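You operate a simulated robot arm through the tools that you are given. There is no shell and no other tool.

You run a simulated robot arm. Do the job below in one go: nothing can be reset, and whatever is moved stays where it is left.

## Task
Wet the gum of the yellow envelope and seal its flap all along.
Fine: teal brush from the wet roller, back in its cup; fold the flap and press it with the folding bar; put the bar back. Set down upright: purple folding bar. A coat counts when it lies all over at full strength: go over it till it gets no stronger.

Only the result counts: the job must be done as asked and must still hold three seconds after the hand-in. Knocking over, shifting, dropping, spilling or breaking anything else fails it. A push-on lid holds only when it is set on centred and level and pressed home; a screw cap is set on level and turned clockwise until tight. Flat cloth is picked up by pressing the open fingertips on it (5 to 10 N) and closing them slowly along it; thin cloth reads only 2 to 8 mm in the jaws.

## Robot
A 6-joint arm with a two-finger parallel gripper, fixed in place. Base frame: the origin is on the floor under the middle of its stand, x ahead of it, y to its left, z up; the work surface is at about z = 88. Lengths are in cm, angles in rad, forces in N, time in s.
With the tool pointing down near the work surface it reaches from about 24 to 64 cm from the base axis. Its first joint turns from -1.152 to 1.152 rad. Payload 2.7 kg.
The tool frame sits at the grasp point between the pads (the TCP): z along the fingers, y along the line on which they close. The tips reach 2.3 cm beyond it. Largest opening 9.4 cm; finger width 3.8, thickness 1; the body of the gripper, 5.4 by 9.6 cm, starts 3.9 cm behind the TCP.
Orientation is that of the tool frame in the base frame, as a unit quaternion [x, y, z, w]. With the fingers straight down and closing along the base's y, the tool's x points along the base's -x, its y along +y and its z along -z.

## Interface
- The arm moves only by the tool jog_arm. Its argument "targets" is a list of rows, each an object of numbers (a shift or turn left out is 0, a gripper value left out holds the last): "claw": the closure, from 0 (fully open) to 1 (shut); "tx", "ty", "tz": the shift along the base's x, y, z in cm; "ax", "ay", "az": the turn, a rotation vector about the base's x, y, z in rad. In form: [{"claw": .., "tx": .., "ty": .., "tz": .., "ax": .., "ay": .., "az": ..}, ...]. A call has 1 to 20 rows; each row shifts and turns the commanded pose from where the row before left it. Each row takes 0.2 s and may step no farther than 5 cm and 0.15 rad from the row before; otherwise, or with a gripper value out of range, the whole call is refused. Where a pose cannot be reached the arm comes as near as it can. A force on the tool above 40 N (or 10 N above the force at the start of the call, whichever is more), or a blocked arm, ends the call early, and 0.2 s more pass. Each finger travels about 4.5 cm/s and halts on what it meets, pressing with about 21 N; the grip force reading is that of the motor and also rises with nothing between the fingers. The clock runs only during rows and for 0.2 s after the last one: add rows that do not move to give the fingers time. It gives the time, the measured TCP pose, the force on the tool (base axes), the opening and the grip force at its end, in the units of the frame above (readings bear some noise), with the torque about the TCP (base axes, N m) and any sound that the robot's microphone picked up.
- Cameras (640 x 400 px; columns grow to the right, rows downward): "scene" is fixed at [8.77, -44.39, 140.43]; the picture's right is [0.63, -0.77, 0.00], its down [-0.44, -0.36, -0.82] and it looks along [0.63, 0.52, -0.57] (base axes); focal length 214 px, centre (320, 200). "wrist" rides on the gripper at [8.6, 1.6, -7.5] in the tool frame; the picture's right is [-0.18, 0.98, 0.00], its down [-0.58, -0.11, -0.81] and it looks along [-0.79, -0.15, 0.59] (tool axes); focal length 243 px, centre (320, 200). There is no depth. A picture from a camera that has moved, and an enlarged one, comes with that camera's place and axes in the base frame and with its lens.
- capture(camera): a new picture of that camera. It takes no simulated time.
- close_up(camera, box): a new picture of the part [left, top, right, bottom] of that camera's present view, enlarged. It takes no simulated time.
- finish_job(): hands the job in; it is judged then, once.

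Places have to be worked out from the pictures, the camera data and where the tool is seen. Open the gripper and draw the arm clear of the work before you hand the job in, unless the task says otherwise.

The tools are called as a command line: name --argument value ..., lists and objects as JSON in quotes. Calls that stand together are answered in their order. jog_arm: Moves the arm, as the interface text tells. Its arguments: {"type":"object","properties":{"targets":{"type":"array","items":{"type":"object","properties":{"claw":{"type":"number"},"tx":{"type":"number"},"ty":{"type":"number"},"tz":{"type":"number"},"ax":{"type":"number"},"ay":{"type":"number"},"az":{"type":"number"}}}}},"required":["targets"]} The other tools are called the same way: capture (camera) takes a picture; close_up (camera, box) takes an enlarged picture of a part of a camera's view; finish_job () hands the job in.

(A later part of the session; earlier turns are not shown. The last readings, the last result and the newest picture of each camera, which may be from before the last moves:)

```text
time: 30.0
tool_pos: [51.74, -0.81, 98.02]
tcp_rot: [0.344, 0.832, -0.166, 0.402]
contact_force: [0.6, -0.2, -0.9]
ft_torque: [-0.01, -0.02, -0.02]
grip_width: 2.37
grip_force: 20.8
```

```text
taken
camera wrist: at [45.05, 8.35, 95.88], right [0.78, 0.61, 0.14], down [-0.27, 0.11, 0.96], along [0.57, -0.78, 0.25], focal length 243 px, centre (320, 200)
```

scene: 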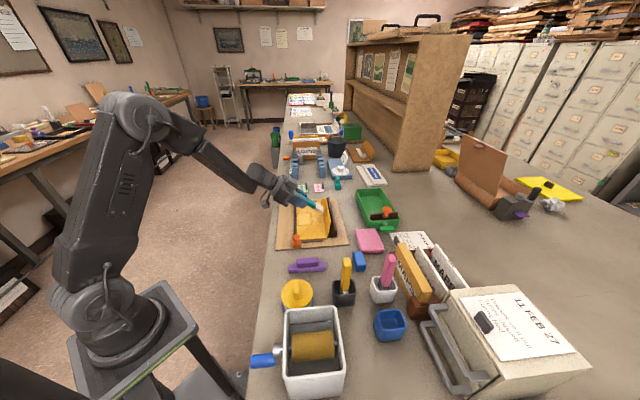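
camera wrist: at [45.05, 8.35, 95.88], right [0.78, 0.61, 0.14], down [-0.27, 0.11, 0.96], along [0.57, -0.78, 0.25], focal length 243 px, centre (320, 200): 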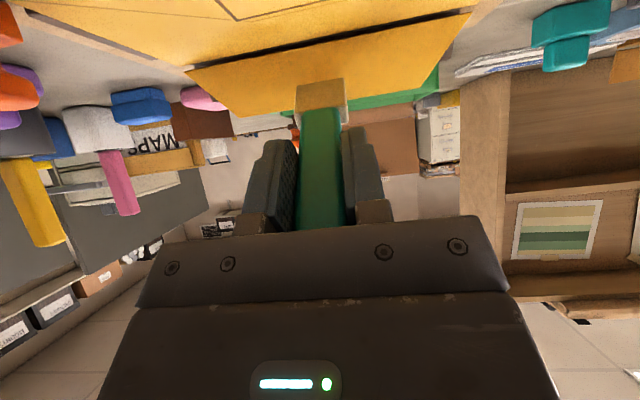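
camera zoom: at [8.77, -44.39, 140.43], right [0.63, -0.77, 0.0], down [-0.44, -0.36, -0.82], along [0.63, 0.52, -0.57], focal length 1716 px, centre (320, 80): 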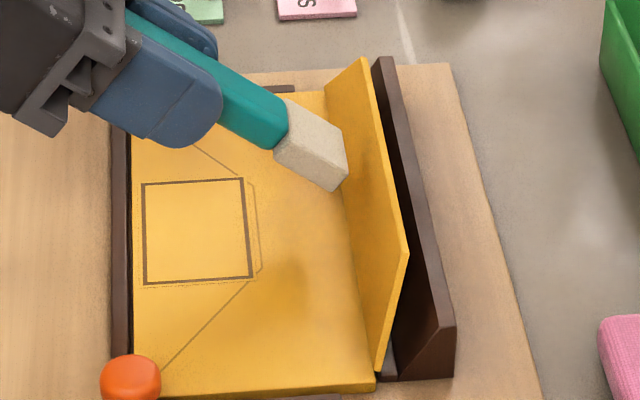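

The brush now points at the flap face, and the wrist camera sees the flap well. I advance along +p in small steps until the flap is touched.

jog_arm --targets '[{"tx": 0.21, "ty": -0.21}, {"tx": 0.21, "ty": -0.21}, {"tx": 0.21, "ty": -0.21}, {}]'

close_up --camera "scene" --box '[290, 190, 350, 240]'

close_up --camera "wrist" --box '[180, 0, 480, 150]'

```text
time: 31.0
tool_pos: [52.31, -1.36, 97.98]
tcp_rot: [0.344, 0.832, -0.166, 0.402]
contact_force: [0.3, -0.4, -0.8]
ft_torque: [-0.01, 0.02, -0.01]
grip_width: 2.39
grip_force: 20.9
```

```text
8.00 times, centred on (320, 215) of scene
camera zoom: at [8.77, -44.39, 140.43], right [0.63, -0.77, 0.0], down [-0.44, -0.36, -0.82], along [0.63, 0.52, -0.57], focal length 1716 px, centre (320, 80)
```

zoom: 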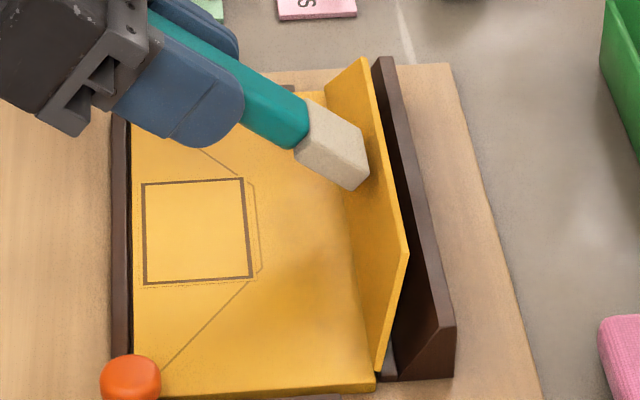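

```text
2.13 times, centred on (330, 75) of wrist
camera zoom: at [45.65, 7.67, 95.87], right [0.78, 0.61, 0.14], down [-0.27, 0.11, 0.96], along [0.57, -0.78, 0.25], focal length 518 px, centre (299, 467)
```

zoom: 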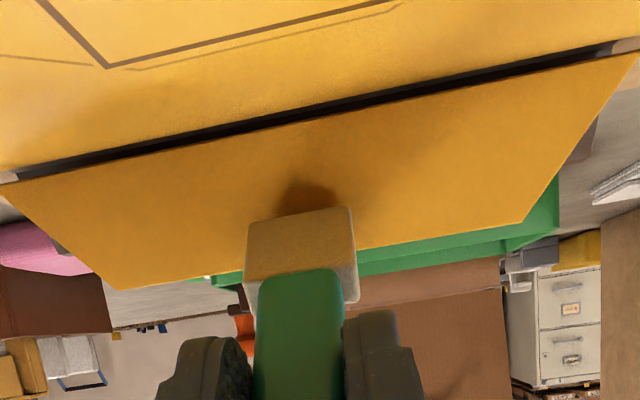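

Still a small gap (shadow visible). I advance further.

jog_arm --targets '[{"tx": 0.21, "ty": -0.21}, {"tx": 0.21, "ty": -0.21}, {}]'

jog_arm --targets '[{"tx": 0.21, "ty": -0.21}, {}]'

close_up --camera "scene" --box '[290, 190, 350, 240]'

close_up --camera "wrist" --box '[180, 0, 480, 150]'

```text
time: 31.8
tool_pos: [52.75, -1.79, 97.91]
tcp_rot: [0.344, 0.832, -0.167, 0.401]
contact_force: [-0.4, -0.5, 0.0]
ft_torque: [0.01, -0.04, 0.01]
grip_width: 2.4
grip_force: 21.2
```

```text
time: 32.4
tool_pos: [52.92, -1.95, 97.94]
tcp_rot: [0.344, 0.833, -0.166, 0.401]
contact_force: [0.4, 0.2, 0.4]
ft_torque: [-0.02, 0.0, 0.0]
grip_width: 2.34
grip_force: 20.9
```

```text
8.00 times, centred on (320, 215) of scene
camera zoom: at [8.77, -44.39, 140.43], right [0.63, -0.77, 0.0], down [-0.44, -0.36, -0.82], along [0.63, 0.52, -0.57], focal length 1716 px, centre (320, 80)
```

zoom: 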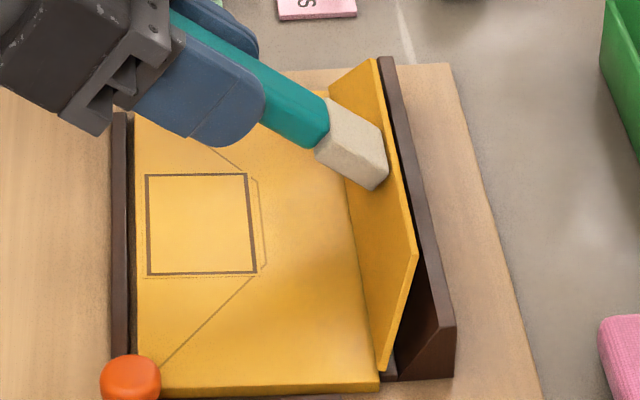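

```text
2.13 times, centred on (330, 75) of wrist
camera zoom: at [46.27, 7.03, 95.85], right [0.78, 0.61, 0.14], down [-0.27, 0.11, 0.96], along [0.57, -0.78, 0.25], focal length 518 px, centre (299, 467)
```

zoom: 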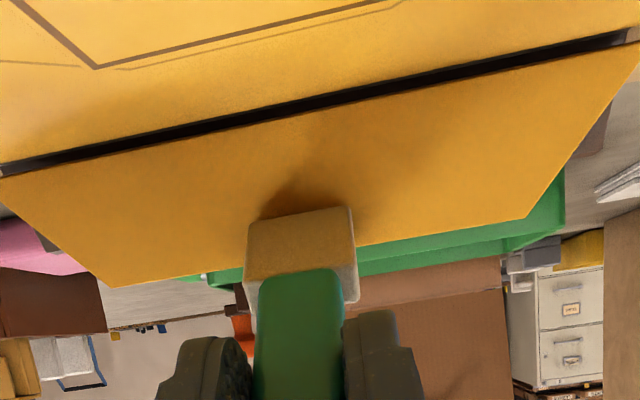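

The flap is leaning back under the brush and the envelope has settled a bit against its guides. I advance further until the prop backs it up.

jog_arm --targets '[{"tx": 0.15, "ty": -0.15}, {"tx": 0.15, "ty": -0.15}, {}]'

close_up --camera "scene" --box '[290, 190, 350, 240]'

close_up --camera "wrist" --box '[180, 0, 480, 150]'

```text
time: 33.2
tool_pos: [53.2, -2.33, 98.08]
tcp_rot: [0.344, 0.832, -0.167, 0.402]
contact_force: [-1.3, -0.2, -0.8]
ft_torque: [0.02, 0.02, -0.02]
grip_width: 2.36
grip_force: 20.6
```

```text
8.00 times, centred on (320, 215) of scene
camera zoom: at [8.77, -44.39, 140.43], right [0.63, -0.77, 0.0], down [-0.44, -0.36, -0.82], along [0.63, 0.52, -0.57], focal length 1716 px, centre (320, 80)
```

zoom: 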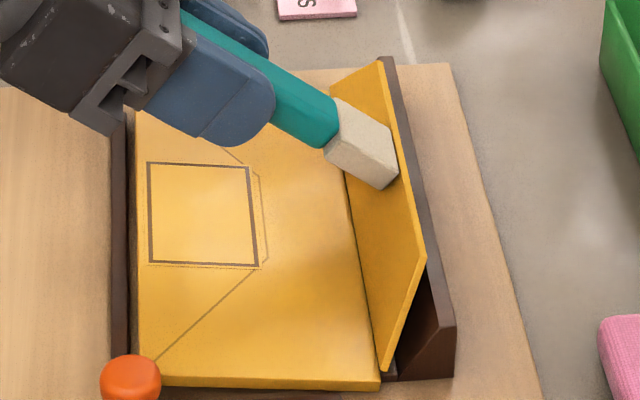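

```text
2.13 times, centred on (330, 75) of wrist
camera zoom: at [46.58, 6.72, 95.83], right [0.78, 0.61, 0.14], down [-0.27, 0.11, 0.96], along [0.57, -0.78, 0.25], focal length 518 px, centre (299, 467)
```

zoom: 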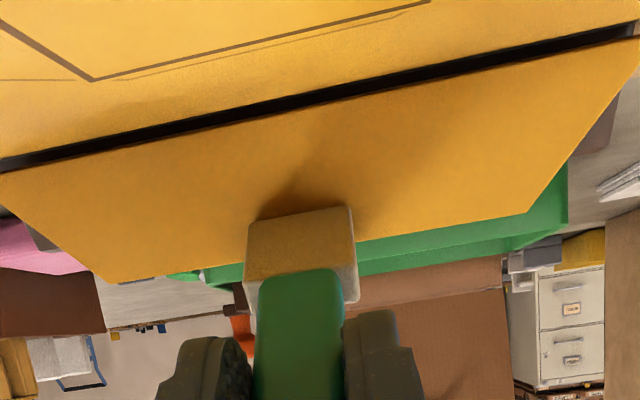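

The body's far side is lifting a little, so the flap is at its opening stop and only a light touch is needed. I back off slightly and stroke along the flap to see whether it wets.

jog_arm --targets '[{"tx": -0.18, "ty": 0.18}, {"tx": 0.35, "ty": 0.35}, {"tx": 0.35, "ty": 0.35}, {"tx": 0.35, "ty": 0.35}, {"tx": 0.35, "ty": 0.35}, {"tx": 0.35, "ty": 0.35}, {"tx": 0.35, "ty": 0.35}, {"tx": 0.35, "ty": 0.35}, {"tx": 0.35, "ty": 0.35}, {}]'

close_up --camera "scene" --box '[290, 190, 350, 240]'

close_up --camera "wrist" --box '[180, 0, 480, 150]'

```text
time: 35.4
tool_pos: [55.83, 0.6, 97.96]
tcp_rot: [0.344, 0.833, -0.166, 0.401]
contact_force: [-0.1, 1.3, 0.1]
ft_torque: [0.01, 0.0, 0.01]
grip_width: 2.36
grip_force: 20.5
```

```text
8.00 times, centred on (320, 215) of scene
camera zoom: at [8.77, -44.39, 140.43], right [0.63, -0.77, 0.0], down [-0.44, -0.36, -0.82], along [0.63, 0.52, -0.57], focal length 1716 px, centre (320, 80)
```

zoom: 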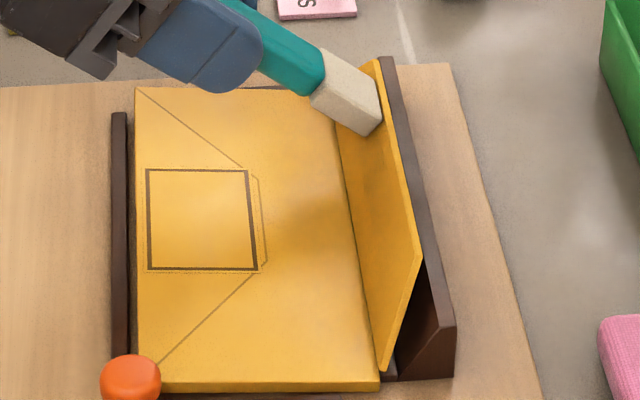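

```text
2.13 times, centred on (330, 75) of wrist
camera zoom: at [49.23, 9.71, 95.85], right [0.78, 0.61, 0.14], down [-0.27, 0.11, 0.96], along [0.57, -0.78, 0.25], focal length 518 px, centre (299, 467)
```

zoom: 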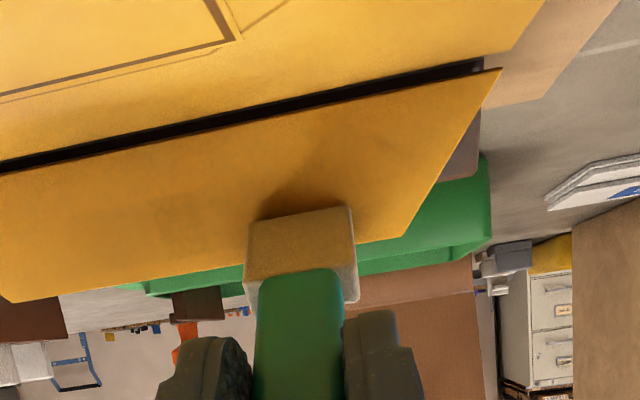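

No clear colour change is visible yet. I back away a bit and inspect the flap face closely.

jog_arm --targets '[{"tx": -0.7, "ty": 0.7}, {"tx": -1.4, "ty": 1.4}, {"tx": -1.4, "ty": 1.4}, {}]'

close_up --camera "wrist" --box '[150, 0, 470, 150]'

close_up --camera "scene" --box '[315, 195, 350, 235]'

```text
time: 36.4
tool_pos: [52.3, 4.19, 97.95]
tcp_rot: [0.344, 0.832, -0.166, 0.402]
contact_force: [-0.7, 0.6, -0.8]
ft_torque: [0.01, 0.0, -0.04]
grip_width: 2.36
grip_force: 21.6
```

```text
2.00 times, centred on (310, 75) of wrist
camera zoom: at [45.68, 13.2, 95.9], right [0.78, 0.61, 0.14], down [-0.27, 0.11, 0.96], along [0.57, -0.78, 0.25], focal length 485 px, centre (340, 450)
```

zoom: 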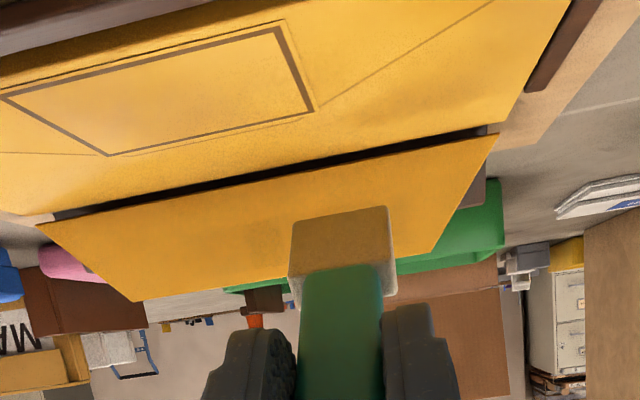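

```text
10.00 times, centred on (332, 215) of scene
camera zoom: at [8.77, -44.39, 140.43], right [0.63, -0.77, 0.0], down [-0.44, -0.36, -0.82], along [0.63, 0.52, -0.57], focal length 2145 px, centre (195, 50)
```

zoom: 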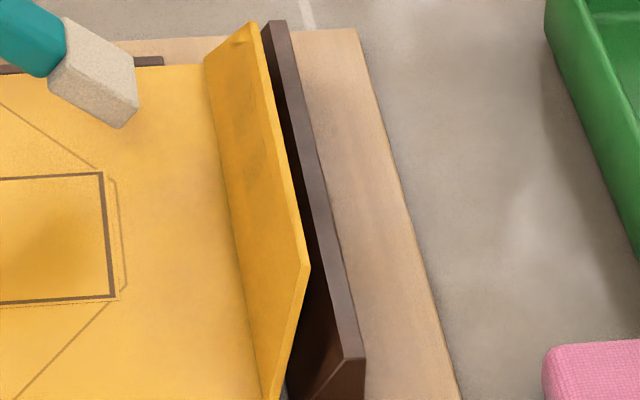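

There seems to be a faint darker smear near the flap's upper edge; I zoom in harder.

close_up --camera "scene" --box '[328, 195, 350, 210]'

close_up --camera "scene" --box '[330, 208, 352, 232]'

close_up --camera "wrist" --box '[230, 60, 410, 160]'

```text
16.00 times, centred on (339, 202) of scene
camera zoom: at [8.77, -44.39, 140.43], right [0.63, -0.77, 0.0], down [-0.44, -0.36, -0.82], along [0.63, 0.52, -0.57], focal length 3432 px, centre (16, 160)
```

zoom: 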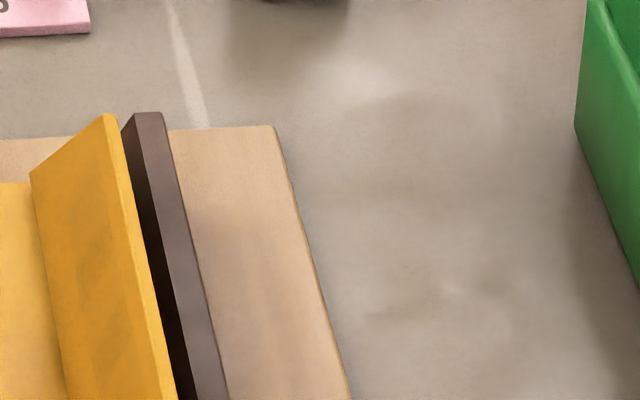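

```text
16.00 times, centred on (341, 220) of scene
camera zoom: at [8.77, -44.39, 140.43], right [0.63, -0.77, 0.0], down [-0.44, -0.36, -0.82], along [0.63, 0.52, -0.57], focal length 3432 px, centre (-16, -120)
```

zoom: 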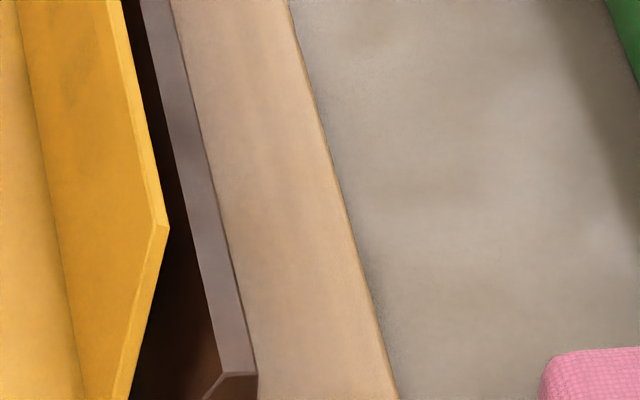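

```text
3.56 times, centred on (320, 110) of wrist
camera zoom: at [45.68, 13.2, 95.9], right [0.78, 0.61, 0.14], down [-0.27, 0.11, 0.96], along [0.57, -0.78, 0.25], focal length 863 px, centre (320, 520)
```

zoom: 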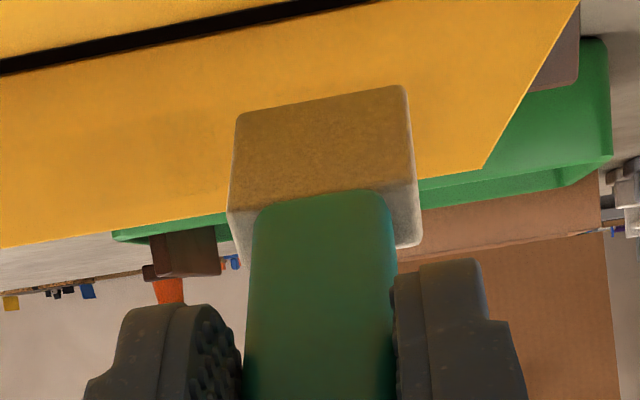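

A faint dark smear shows where the brush passed, so it does deposit. I tilt a bit more to lie flush with the flap and prepare a stroke along the upper part of the flap starting at the far end.

jog_arm --targets '[{"ax": -0.0707, "ay": -0.0707}, {"tx": 1.4, "ty": 1.4, "tz": -0.4}, {"tx": 1.4, "ty": -1.4}, {"tx": 1.06, "ty": -1.06}, {"tx": 0.2, "ty": -0.2}, {}]'

close_up --camera "wrist" --box '[180, 0, 480, 150]'

close_up --camera "scene" --box '[290, 185, 350, 235]'

```text
time: 37.8
tool_pos: [56.36, 2.92, 97.55]
tcp_rot: [0.335, 0.811, -0.183, 0.443]
contact_force: [-0.2, 0.0, -0.4]
ft_torque: [0.0, -0.01, 0.01]
grip_width: 2.38
grip_force: 20.3
```

```text
2.13 times, centred on (330, 75) of wrist
camera zoom: at [49.95, 11.73, 94.35], right [0.77, 0.62, 0.15], down [-0.33, 0.18, 0.93], along [0.55, -0.76, 0.35], focal length 518 px, centre (299, 467)
```

zoom: 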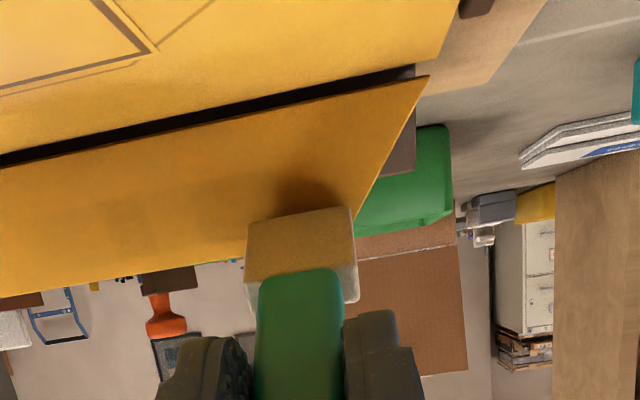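

```text
8.00 times, centred on (320, 210) of scene
camera zoom: at [8.77, -44.39, 140.43], right [0.63, -0.77, 0.0], down [-0.44, -0.36, -0.82], along [0.63, 0.52, -0.57], focal length 1716 px, centre (320, 120)
```

zoom: 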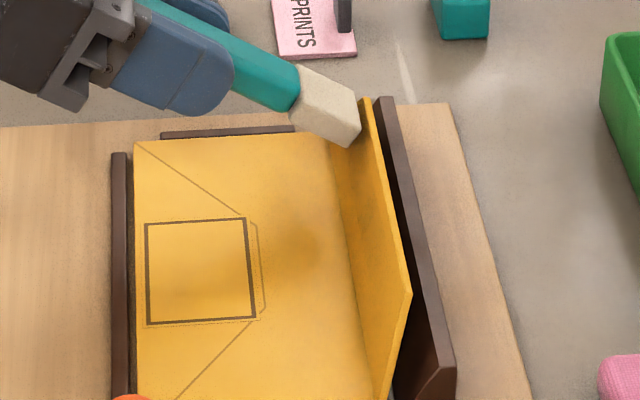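

A faint darker patch is visible on the flap where I brushed. I lower slightly, press on lightly and stroke the whole upper band toward the near end.

jog_arm --targets '[{"tx": 0.25, "ty": -0.25, "tz": -0.3}, {"tx": 0.25, "ty": -0.25}, {"tx": 0.18, "ty": -0.18}, {"tx": -0.5, "ty": -0.5}, {"tx": -0.5, "ty": -0.5}, {"tx": -0.5, "ty": -0.5}, {"tx": -0.5, "ty": -0.5}, {"tx": -0.5, "ty": -0.5}, {"tx": -0.5, "ty": -0.5}, {"tx": -0.5, "ty": -0.5}, {"tx": -0.5, "ty": -0.5}, {}]'

close_up --camera "wrist" --box '[180, 0, 480, 150]'

close_up --camera "scene" --box '[290, 185, 350, 235]'

```text
time: 40.4
tool_pos: [53.0, -1.74, 97.21]
tcp_rot: [0.335, 0.812, -0.183, 0.442]
contact_force: [-0.6, 0.2, -0.1]
ft_torque: [0.02, -0.03, 0.01]
grip_width: 2.37
grip_force: 20.8
```

```text
2.13 times, centred on (330, 75) of wrist
camera zoom: at [46.61, 7.04, 93.98], right [0.77, 0.62, 0.15], down [-0.33, 0.18, 0.93], along [0.55, -0.76, 0.35], focal length 518 px, centre (299, 467)
```

zoom: 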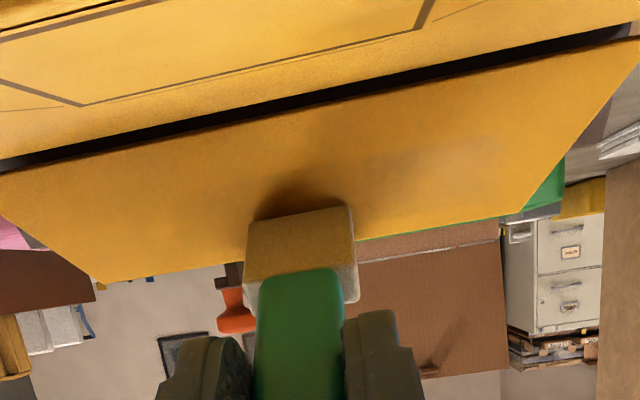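

```text
8.00 times, centred on (320, 210) of scene
camera zoom: at [8.77, -44.39, 140.43], right [0.63, -0.77, 0.0], down [-0.44, -0.36, -0.82], along [0.63, 0.52, -0.57], focal length 1716 px, centre (320, 120)
```

zoom: 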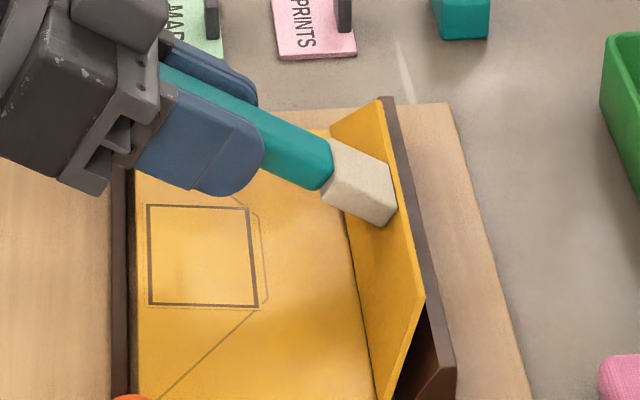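

Wet sheen appears faintly to the right of the brush. I continue the stroke to the near end and come back.

jog_arm --targets '[{"tx": -0.5, "ty": -0.5}, {"tx": -0.5, "ty": -0.5}, {"tx": -0.5, "ty": -0.5}, {"tx": -0.5, "ty": -0.5}, {"tx": -0.5, "ty": -0.5}, {"tx": -0.5, "ty": -0.5}, {"tx": -0.5, "ty": -0.5}, {"tx": -0.5, "ty": -0.5}, {"tx": -0.5, "ty": -0.5}, {}]'

close_up --camera "wrist" --box '[250, 0, 550, 150]'

close_up --camera "scene" --box '[290, 190, 350, 240]'

```text
time: 42.6
tool_pos: [48.57, -6.29, 97.31]
tcp_rot: [0.337, 0.811, -0.184, 0.441]
contact_force: [-0.7, 0.7, -0.8]
ft_torque: [0.04, 0.04, -0.01]
grip_width: 2.36
grip_force: 21.3
```

```text
2.13 times, centred on (400, 75) of wrist
camera zoom: at [42.12, 2.51, 94.05], right [0.77, 0.62, 0.15], down [-0.33, 0.18, 0.93], along [0.55, -0.76, 0.35], focal length 518 px, centre (149, 467)
```

zoom: 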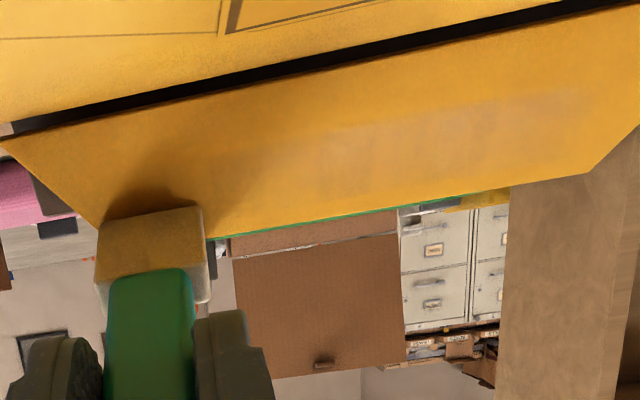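

```text
8.00 times, centred on (320, 215) of scene
camera zoom: at [8.77, -44.39, 140.43], right [0.63, -0.77, 0.0], down [-0.44, -0.36, -0.82], along [0.63, 0.52, -0.57], focal length 1716 px, centre (320, 80)
```

zoom: 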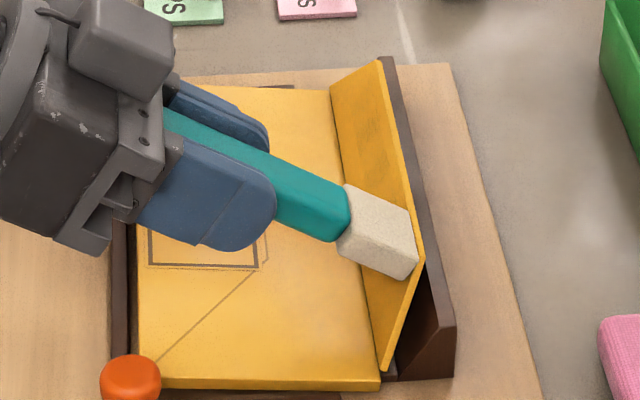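

close_up --camera "wrist" --box '[350, 10, 560, 110]'

close_up --camera "scene" --box '[325, 193, 350, 213]'

```text
3.05 times, centred on (455, 60) of wrist
camera zoom: at [42.12, 2.51, 94.05], right [0.77, 0.62, 0.15], down [-0.33, 0.18, 0.93], along [0.55, -0.76, 0.35], focal length 739 px, centre (-91, 627)
```

zoom: 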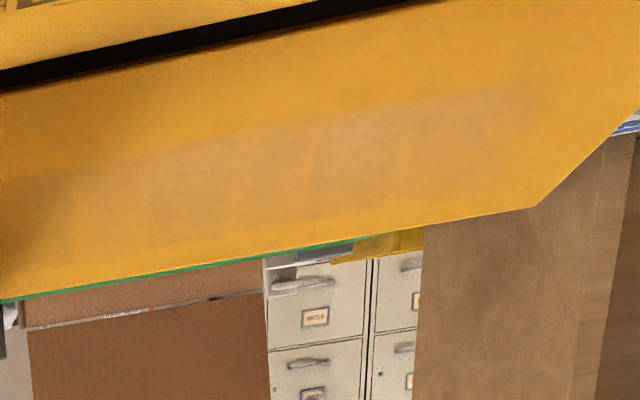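

```text
16.00 times, centred on (338, 203) of scene
camera zoom: at [8.77, -44.39, 140.43], right [0.63, -0.77, 0.0], down [-0.44, -0.36, -0.82], along [0.63, 0.52, -0.57], focal length 3432 px, centre (40, 152)
```

zoom: 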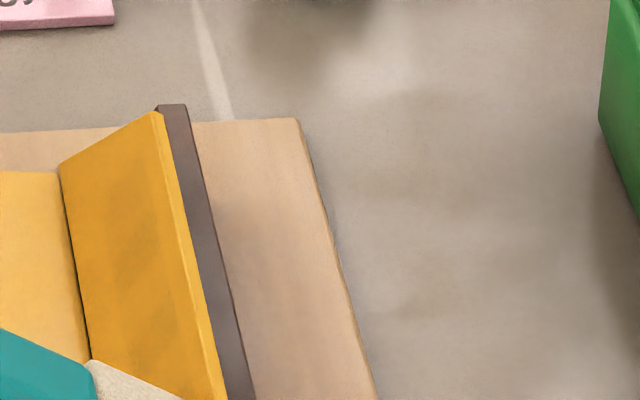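

A rectangular gum strip now shows with a faint, patchy wet coat. I stroke back along the same height to strengthen it.

jog_arm --targets '[{"tx": 0.5, "ty": 0.5}, {"tx": 0.5, "ty": 0.5}, {"tx": 0.5, "ty": 0.5}, {"tx": 0.5, "ty": 0.5}, {"tx": 0.5, "ty": 0.5}, {"tx": 0.5, "ty": 0.5}, {"tx": 0.5, "ty": 0.5}, {"tx": 0.5, "ty": 0.5}, {"tx": 0.5, "ty": 0.5}, {"tx": 0.5, "ty": 0.5}, {"tx": 0.5, "ty": 0.5}, {"tx": 0.5, "ty": 0.5}, {"tx": 0.5, "ty": 0.5}, {"tx": 0.5, "ty": 0.5}, {"tx": 0.5, "ty": 0.5}, {"tx": 0.5, "ty": 0.5}, {"tx": 0.5, "ty": 0.5}, {}]'

close_up --camera "wrist" --box '[100, 0, 400, 150]'

close_up --camera "scene" --box '[290, 190, 350, 240]'

```text
time: 46.4
tool_pos: [57.05, 2.2, 97.2]
tcp_rot: [0.336, 0.811, -0.183, 0.442]
contact_force: [0.6, 0.2, -0.2]
ft_torque: [-0.04, -0.01, 0.02]
grip_width: 2.38
grip_force: 21.0
```

```text
2.13 times, centred on (250, 75) of wrist
camera zoom: at [50.64, 11.07, 94.03], right [0.77, 0.62, 0.15], down [-0.33, 0.18, 0.93], along [0.55, -0.76, 0.35], focal length 518 px, centre (469, 467)
```

zoom: 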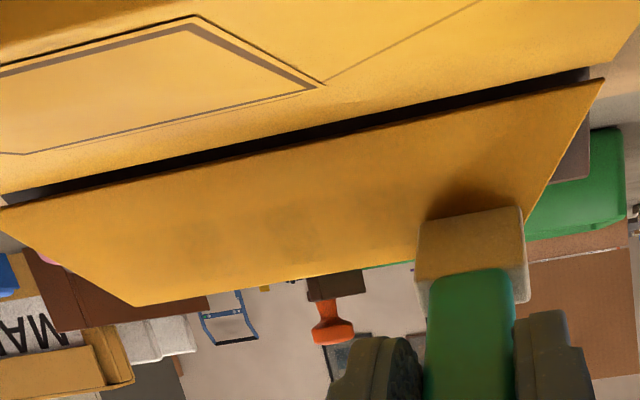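

```text
8.00 times, centred on (320, 215) of scene
camera zoom: at [8.77, -44.39, 140.43], right [0.63, -0.77, 0.0], down [-0.44, -0.36, -0.82], along [0.63, 0.52, -0.57], focal length 1716 px, centre (320, 80)
```

zoom: 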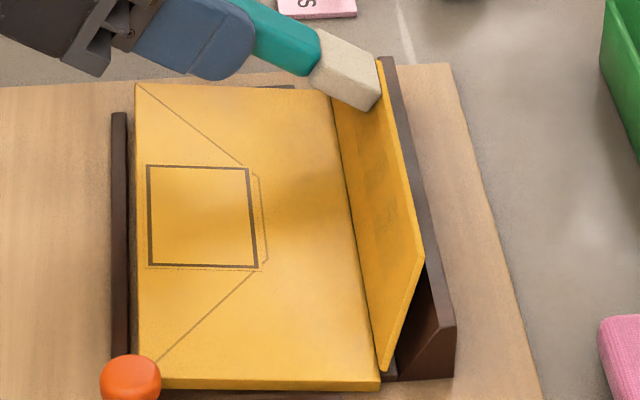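

close_up --camera "wrist" --box '[120, 60, 320, 150]'

close_up --camera "scene" --box '[328, 200, 350, 238]'

```text
3.20 times, centred on (220, 105) of wrist
camera zoom: at [50.64, 11.07, 94.03], right [0.77, 0.62, 0.15], down [-0.33, 0.18, 0.93], along [0.55, -0.76, 0.35], focal length 776 px, centre (640, 504)
```

zoom: 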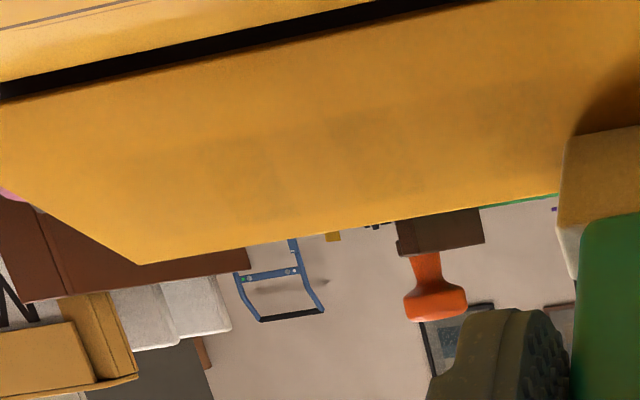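

```text
10.53 times, centred on (339, 219) of scene
camera zoom: at [8.77, -44.39, 140.43], right [0.63, -0.77, 0.0], down [-0.44, -0.36, -0.82], along [0.63, 0.52, -0.57], focal length 2258 px, centre (120, 0)
```

zoom: 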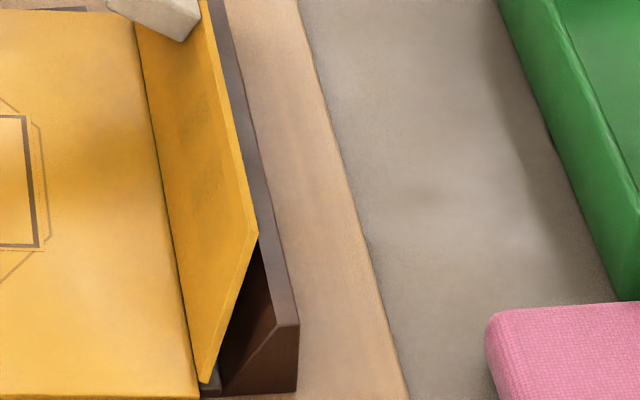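

The wet cells are patchy so far. I lower the brush by 0.8 cm along the flap slope and stroke the band again toward the near end.

jog_arm --targets '[{"tx": -0.35, "ty": 0.35, "tz": -0.8}, {"tx": 0.1, "ty": -0.1}, {"tx": -0.5, "ty": -0.5}, {"tx": -0.5, "ty": -0.5}, {"tx": -0.5, "ty": -0.5}, {"tx": -0.5, "ty": -0.5}, {"tx": -0.5, "ty": -0.5}, {"tx": -0.5, "ty": -0.5}, {"tx": -0.5, "ty": -0.5}, {"tx": -0.5, "ty": -0.5}, {"tx": -0.5, "ty": -0.5}, {"tx": -0.5, "ty": -0.5}, {"tx": -0.5, "ty": -0.5}, {"tx": -0.5, "ty": -0.5}, {"tx": -0.5, "ty": -0.5}, {"tx": -0.5, "ty": -0.5}, {"tx": -0.5, "ty": -0.5}, {"tx": -0.5, "ty": -0.5}, {}]'

close_up --camera "wrist" --box '[250, 0, 550, 150]'

close_up --camera "scene" --box '[290, 190, 350, 240]'

```text
time: 50.4
tool_pos: [48.84, -5.5, 96.58]
tcp_rot: [0.336, 0.811, -0.183, 0.442]
contact_force: [-0.3, 0.5, 0.2]
ft_torque: [-0.01, -0.03, 0.0]
grip_width: 2.33
grip_force: 21.1
```

```text
2.13 times, centred on (400, 75) of wrist
camera zoom: at [42.38, 3.28, 93.28], right [0.77, 0.62, 0.15], down [-0.33, 0.18, 0.93], along [0.55, -0.76, 0.35], focal length 518 px, centre (149, 467)
```

zoom: 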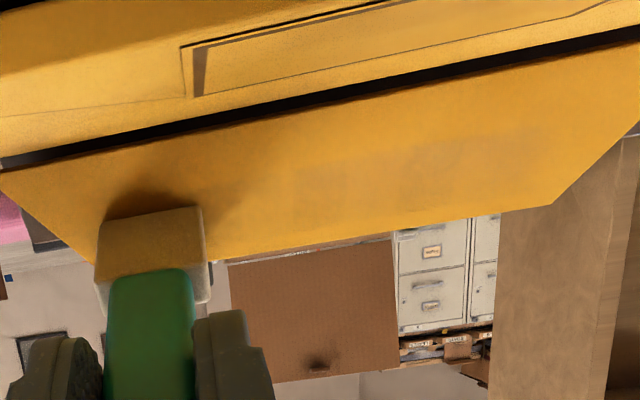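

```text
8.00 times, centred on (320, 215) of scene
camera zoom: at [8.77, -44.39, 140.43], right [0.63, -0.77, 0.0], down [-0.44, -0.36, -0.82], along [0.63, 0.52, -0.57], focal length 1716 px, centre (320, 80)
```

zoom: 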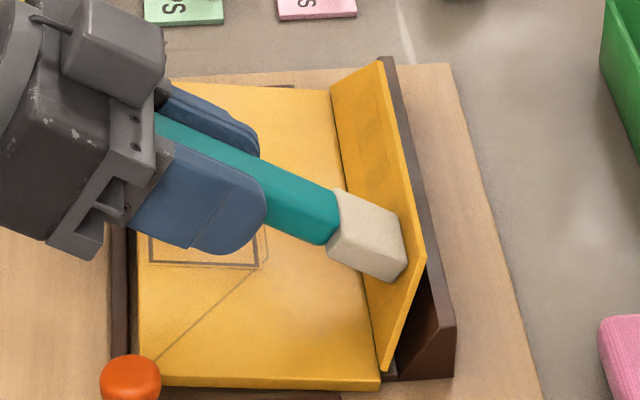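

close_up --camera "wrist" --box '[330, 10, 560, 120]'

close_up --camera "scene" --box '[325, 193, 350, 228]'

```text
2.78 times, centred on (445, 65) of wrist
camera zoom: at [42.38, 3.28, 93.28], right [0.77, 0.62, 0.15], down [-0.33, 0.18, 0.93], along [0.55, -0.76, 0.35], focal length 675 px, centre (-28, 576)
```

zoom: 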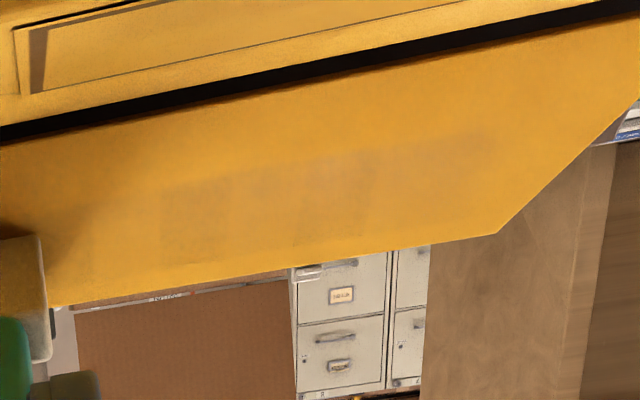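

```text
11.43 times, centred on (338, 210) of scene
camera zoom: at [8.77, -44.39, 140.43], right [0.63, -0.77, 0.0], down [-0.44, -0.36, -0.82], along [0.63, 0.52, -0.57], focal length 2451 px, centre (120, 80)
```

zoom: 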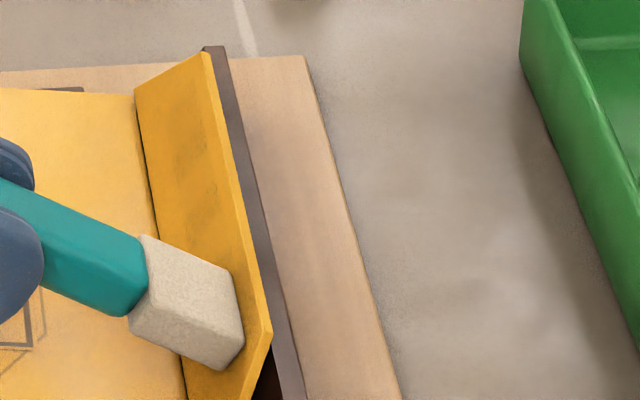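

The coat is faint and patchy. To learn how it builds up, I rub back and forth several times over one stretch in the middle and compare.

jog_arm --targets '[{"tx": 0.6, "ty": 0.6}, {"tx": 0.6, "ty": 0.6}, {"tx": 0.6, "ty": 0.6}, {"tx": 0.6, "ty": 0.6}, {"tx": 0.6, "ty": 0.6}, {"tx": 0.6, "ty": 0.6}, {"tx": -0.6, "ty": -0.6}, {"tx": -0.6, "ty": -0.6}, {"tx": -0.6, "ty": -0.6}, {"tx": 0.6, "ty": 0.6}, {"tx": 0.6, "ty": 0.6}, {"tx": 0.6, "ty": 0.6}, {"tx": -0.6, "ty": -0.6}, {"tx": -0.6, "ty": -0.6}, {"tx": -0.6, "ty": -0.6}, {"tx": -0.6, "ty": -0.6}, {"tx": -0.6, "ty": -0.6}, {"tx": -0.6, "ty": -0.6}, {}]'

close_up --camera "wrist" --box '[330, 10, 560, 120]'

close_up --camera "scene" --box '[325, 193, 350, 228]'

```text
time: 54.4
tool_pos: [48.89, -5.48, 96.46]
tcp_rot: [0.337, 0.811, -0.184, 0.442]
contact_force: [-0.2, 0.5, -0.1]
ft_torque: [-0.04, -0.02, 0.03]
grip_width: 2.34
grip_force: 20.7
```

```text
2.78 times, centred on (445, 65) of wrist
camera zoom: at [42.38, 3.34, 93.23], right [0.77, 0.62, 0.15], down [-0.33, 0.18, 0.93], along [0.55, -0.76, 0.35], focal length 675 px, centre (-28, 576)
```

zoom: 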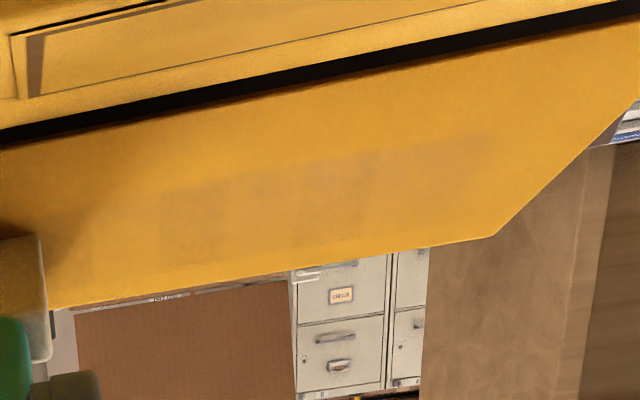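

```text
11.43 times, centred on (338, 210) of scene
camera zoom: at [8.77, -44.39, 140.43], right [0.63, -0.77, 0.0], down [-0.44, -0.36, -0.82], along [0.63, 0.52, -0.57], focal length 2451 px, centre (120, 80)
```

zoom: 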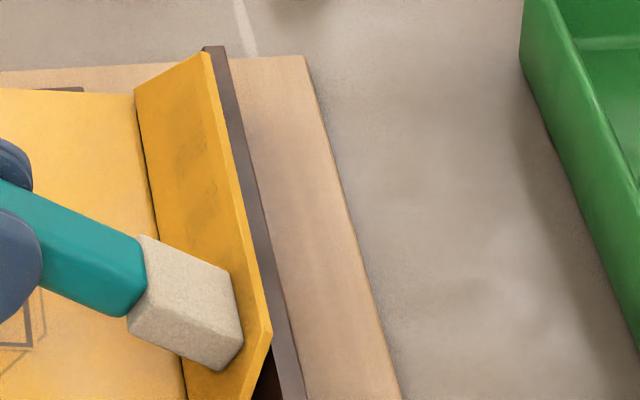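

The repeated rubbing barely strengthened it, so the brush seems to have run dry. I go back to the roller to reload it, retreating, lifting and straightening the tool on the way.

jog_arm --targets '[{"tx": -1.4, "ty": 1.4, "tz": 0.5}, {"tx": -1.4, "ty": 1.4, "tz": 2}, {"tz": 4}, {"tz": 4}, {"tz": 4}, {"tz": 4}, {"tx": -2.79, "ty": -3.35, "ax": 0.1, "ay": 0.1}, {"tx": -2.79, "ty": -3.35, "ax": 0.1, "ay": 0.1}, {"tx": -2.79, "ty": -3.35, "ax": 0.1, "ay": 0.1}, {"tx": -2.79, "ty": -3.35, "ax": 0.1, "ay": 0.1}, {"tx": -2.79, "ty": -3.35, "ax": 0.1, "ay": 0.1}, {"tx": -2.79, "ty": -3.35, "ax": 0.1, "ay": 0.1}, {"tx": -2.79, "ty": -3.35, "ax": 0.1067, "ay": 0.1067}, {"tx": -2.79, "ty": -3.35}, {"tx": -2.78, "ty": -3.35}, {}]'

close_up --camera "scene" --box '[270, 240, 370, 340]'

close_up --camera "scene" --box '[270, 185, 360, 245]'

close_up --camera "wrist" --box '[240, 0, 400, 150]'

```text
time: 57.8
tool_pos: [20.96, -32.95, 114.91]
tcp_rot: [0.383, 0.924, 0.0, -0.001]
contact_force: [0.1, 0.4, -1.1]
ft_torque: [0.02, 0.03, 0.01]
grip_width: 2.35
grip_force: 21.0
```

```text
4.00 times, centred on (320, 290) of scene
camera zoom: at [8.77, -44.39, 140.42], right [0.63, -0.77, 0.0], down [-0.44, -0.36, -0.82], along [0.63, 0.52, -0.57], focal length 858 px, centre (320, -160)
```

zoom: 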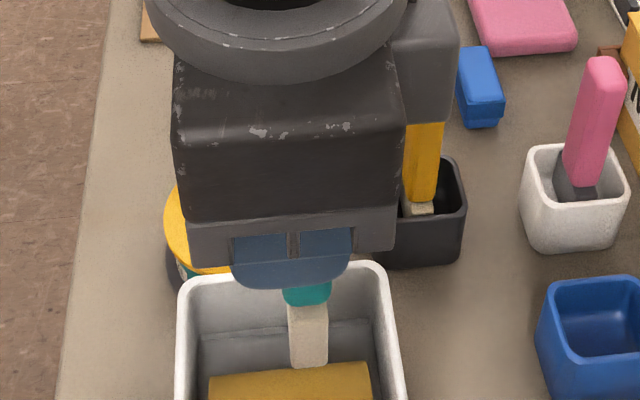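

```text
6.67 times, centred on (315, 215) of scene
camera zoom: at [8.77, -44.39, 140.42], right [0.63, -0.77, 0.0], down [-0.44, -0.36, -0.82], along [0.63, 0.52, -0.57], focal length 1430 px, centre (353, 100)
```

zoom: 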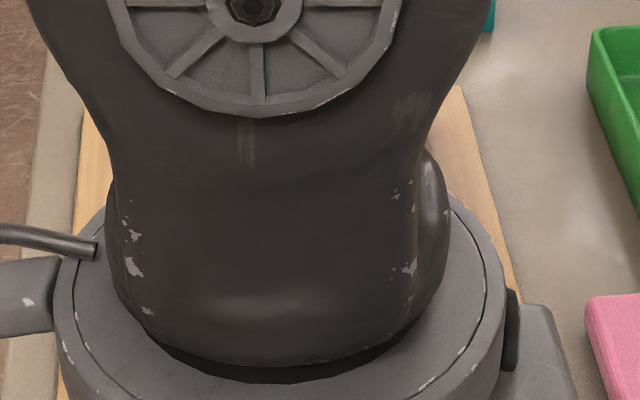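

```text
2.67 times, centred on (320, 75) of wrist
camera zoom: at [16.1, -25.82, 122.43], right [0.82, 0.57, 0.0], down [0.34, -0.49, 0.81], along [0.46, -0.66, -0.59], focal length 647 px, centre (320, 533)
```

zoom: 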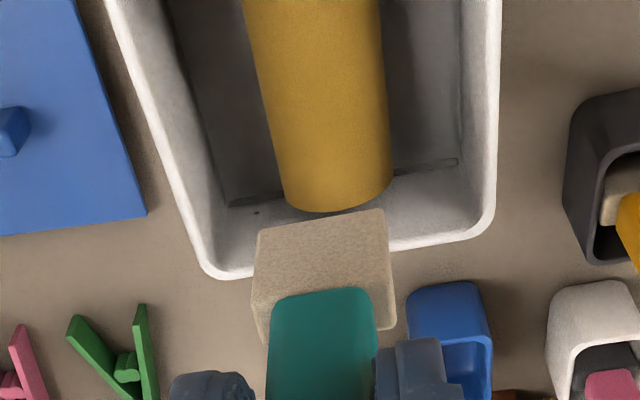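

The tip now sits about 9.0 cm below the TCP. I lower onto the roller again gently, then draw the brush across it several times so that the roller turns and the whole head gets wet.

jog_arm --targets '[{"tz": -3}, {"tz": -3}, {"tz": -0.8}, {"tz": -0.1}, {}]'

jog_arm --targets '[{"tz": -0.1}, {}]'

```text
time: 59.0
tool_pos: [20.98, -32.95, 108.04]
tcp_rot: [0.382, 0.924, 0.001, 0.0]
contact_force: [0.2, -0.1, -1.0]
ft_torque: [0.01, 0.0, 0.0]
grip_width: 2.35
grip_force: 21.2
```

```text
time: 59.6
tool_pos: [21.0, -32.94, 108.05]
tcp_rot: [0.383, 0.924, 0.001, 0.0]
contact_force: [-0.2, -0.4, -1.0]
ft_torque: [-0.01, 0.01, 0.05]
grip_width: 2.36
grip_force: 21.3
```

jog_arm --targets '[{"tz": -0.1}, {}]'

jog_arm --targets '[{"tz": -0.1}, {}]'

```text
time: 60.2
tool_pos: [20.87, -32.93, 108.0]
tcp_rot: [0.383, 0.924, 0.0, 0.0]
contact_force: [-0.1, 0.9, 3.9]
ft_torque: [0.06, 0.02, -0.04]
grip_width: 2.37
grip_force: 21.6
```

```text
time: 60.8
tool_pos: [20.99, -32.81, 107.84]
tcp_rot: [0.382, 0.924, -0.001, 0.0]
contact_force: [-1.5, 2.6, 15.7]
ft_torque: [0.18, 0.06, -0.01]
grip_width: 2.36
grip_force: 21.0
```

Contact found (stiff: 0.1 cm adds ~12 N). I ease to about 6 N and draw the brush back and forth across the roller.

jog_arm --targets '[{"tz": 0.07}, {"tx": 0.3, "ty": 0.3}, {"tx": 0.3, "ty": 0.3}, {"tx": 0.3, "ty": 0.3}, {"tx": -0.3, "ty": -0.3}, {"tx": -0.3, "ty": -0.3}, {"tx": -0.3, "ty": -0.3}, {"tx": -0.3, "ty": -0.3}, {"tx": -0.3, "ty": -0.3}, {"tx": -0.3, "ty": -0.3}, {"tx": 0.3, "ty": 0.3}, {"tx": 0.3, "ty": 0.3}, {"tx": 0.3, "ty": 0.3}, {}]'

close_up --camera "scene" --box '[245, 285, 355, 400]'

close_up --camera "wrist" --box '[240, 0, 400, 150]'

```text
time: 63.8
tool_pos: [20.95, -32.77, 107.87]
tcp_rot: [0.383, 0.924, 0.001, -0.001]
contact_force: [-1.2, -1.3, 4.4]
ft_torque: [-0.11, 0.05, -0.02]
grip_width: 2.33
grip_force: 21.2
```

```text
3.48 times, centred on (300, 342) of scene
camera zoom: at [8.76, -44.38, 140.43], right [0.63, -0.77, 0.0], down [-0.44, -0.36, -0.82], along [0.63, 0.52, -0.57], focal length 746 px, centre (390, -296)
```

zoom: 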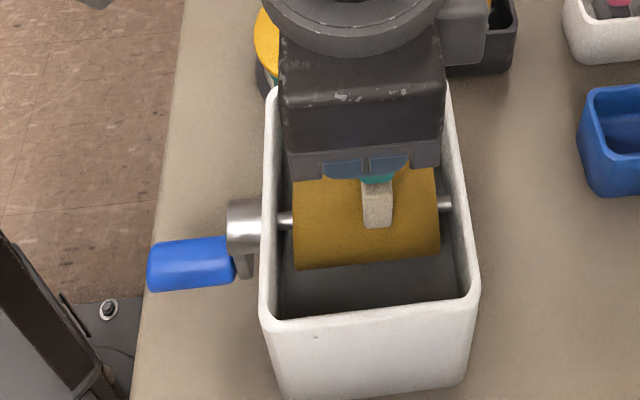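

```text
2.67 times, centred on (320, 75) of wrist
camera zoom: at [16.12, -25.61, 115.31], right [0.83, 0.56, 0.0], down [0.34, -0.49, 0.81], along [0.46, -0.66, -0.59], focal length 647 px, centre (320, 533)
```

zoom: 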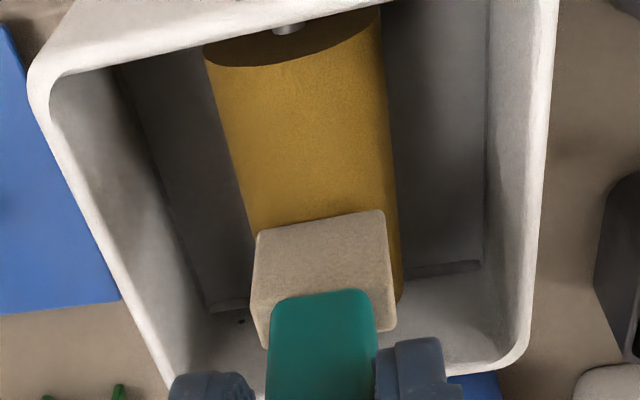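

jog_arm --targets '[{"tx": 0.35, "ty": -0.35}, {"tx": 0.35, "ty": -0.35}, {"tx": 0.35, "ty": -0.35}, {"tx": 0.35, "ty": -0.35}, {"tx": -0.35, "ty": 0.35}, {"tx": -0.35, "ty": 0.35}, {"tx": -0.35, "ty": 0.35}, {"tx": -0.35, "ty": 0.35}, {"tx": -0.35, "ty": 0.35}, {"tx": -0.35, "ty": 0.35}, {"tx": -0.35, "ty": 0.35}, {"tx": -0.35, "ty": 0.35}, {"tx": 0.35, "ty": -0.35}, {"tx": 0.35, "ty": -0.35}, {"tx": 0.35, "ty": -0.35}, {"tx": 0.35, "ty": -0.35}, {}]'

close_up --camera "wrist" --box '[240, 0, 400, 150]'

```text
time: 67.4
tool_pos: [20.91, -32.89, 107.9]
tcp_rot: [0.383, 0.924, 0.0, -0.001]
contact_force: [-1.9, 0.7, 4.7]
ft_torque: [0.07, 0.09, 0.02]
grip_width: 2.35
grip_force: 21.0
```

```text
2.67 times, centred on (320, 75) of wrist
camera zoom: at [16.1, -25.64, 115.3], right [0.82, 0.57, 0.0], down [0.33, -0.49, 0.81], along [0.46, -0.67, -0.59], focal length 647 px, centre (320, 533)
```

zoom: 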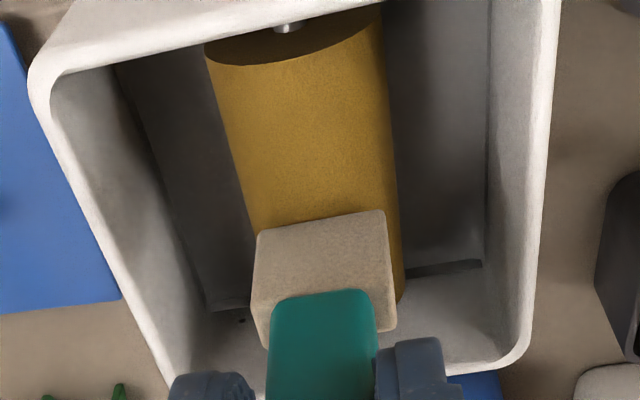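

Reloaded. I carry the brush back to the far end of the flap, tilting on the way, and look at the flap before touching.

jog_arm --targets '[{"tz": 4}, {"tz": 4}, {"tx": 2.77, "ty": 3.18}, {"tx": 2.77, "ty": 3.18}, {"tx": 2.77, "ty": 3.18}, {"tx": 2.77, "ty": 3.18}, {"tx": 2.77, "ty": 3.18}, {"tx": 2.77, "ty": 3.18, "ax": -0.101, "ay": -0.101}, {"tx": 2.77, "ty": 3.18, "ax": -0.101, "ay": -0.101}, {"tx": 2.77, "ty": 3.18, "ax": -0.101, "ay": -0.101}, {"tx": 2.77, "ty": 3.18, "ax": -0.101, "ay": -0.101}, {"tx": 2.77, "ty": 3.18, "ax": -0.101, "ay": -0.101}, {"tx": 2.77, "ty": 3.18, "ax": -0.101, "ay": -0.101}, {"tx": 2.73, "ty": 3.17, "ax": -0.101, "ay": -0.101}, {}]'

close_up --camera "scene" --box '[325, 193, 350, 233]'

close_up --camera "scene" --box '[270, 185, 360, 245]'

capture --camera "wrist"

```text
time: 70.6
tool_pos: [54.19, 5.31, 115.85]
tcp_rot: [0.336, 0.811, -0.183, 0.443]
contact_force: [-0.2, 0.2, -0.7]
ft_torque: [0.02, 0.02, -0.01]
grip_width: 2.36
grip_force: 21.3
```

```text
10.00 times, centred on (338, 213) of scene
camera zoom: at [8.77, -44.38, 140.43], right [0.63, -0.77, 0.0], down [-0.44, -0.36, -0.82], along [0.63, 0.52, -0.57], focal length 2145 px, centre (145, 70)
```

zoom: 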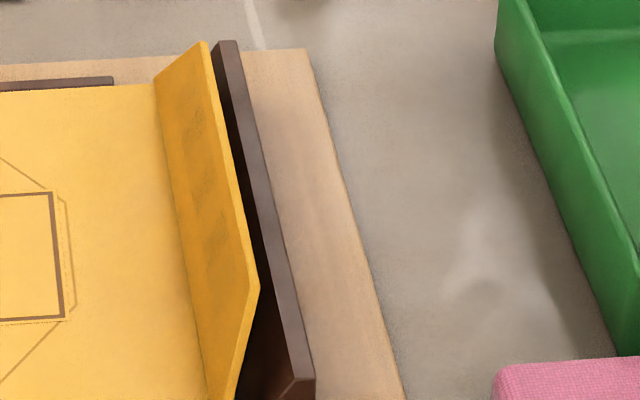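

```text
6.67 times, centred on (315, 215) of scene
camera zoom: at [8.77, -44.38, 140.43], right [0.63, -0.77, 0.0], down [-0.44, -0.36, -0.82], along [0.63, 0.52, -0.57], focal length 1430 px, centre (353, 100)
```

zoom: 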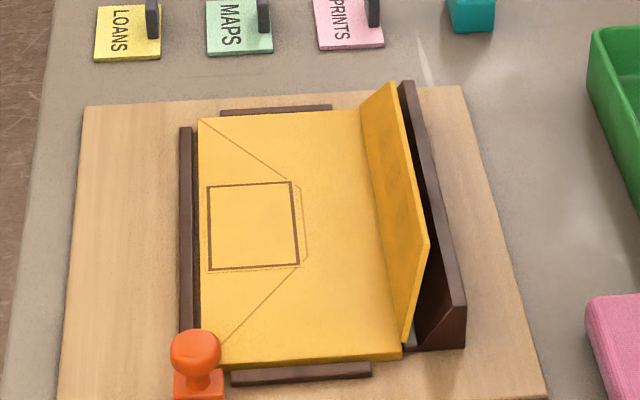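

```text
taken
camera wrist: at [47.77, 14.1, 112.59], right [0.76, 0.63, 0.16], down [-0.34, 0.18, 0.92], along [0.55, -0.76, 0.35], focal length 243 px, centre (320, 200)
```

wrist: 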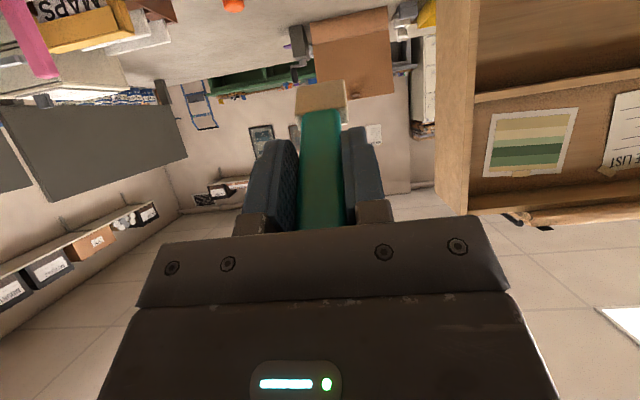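

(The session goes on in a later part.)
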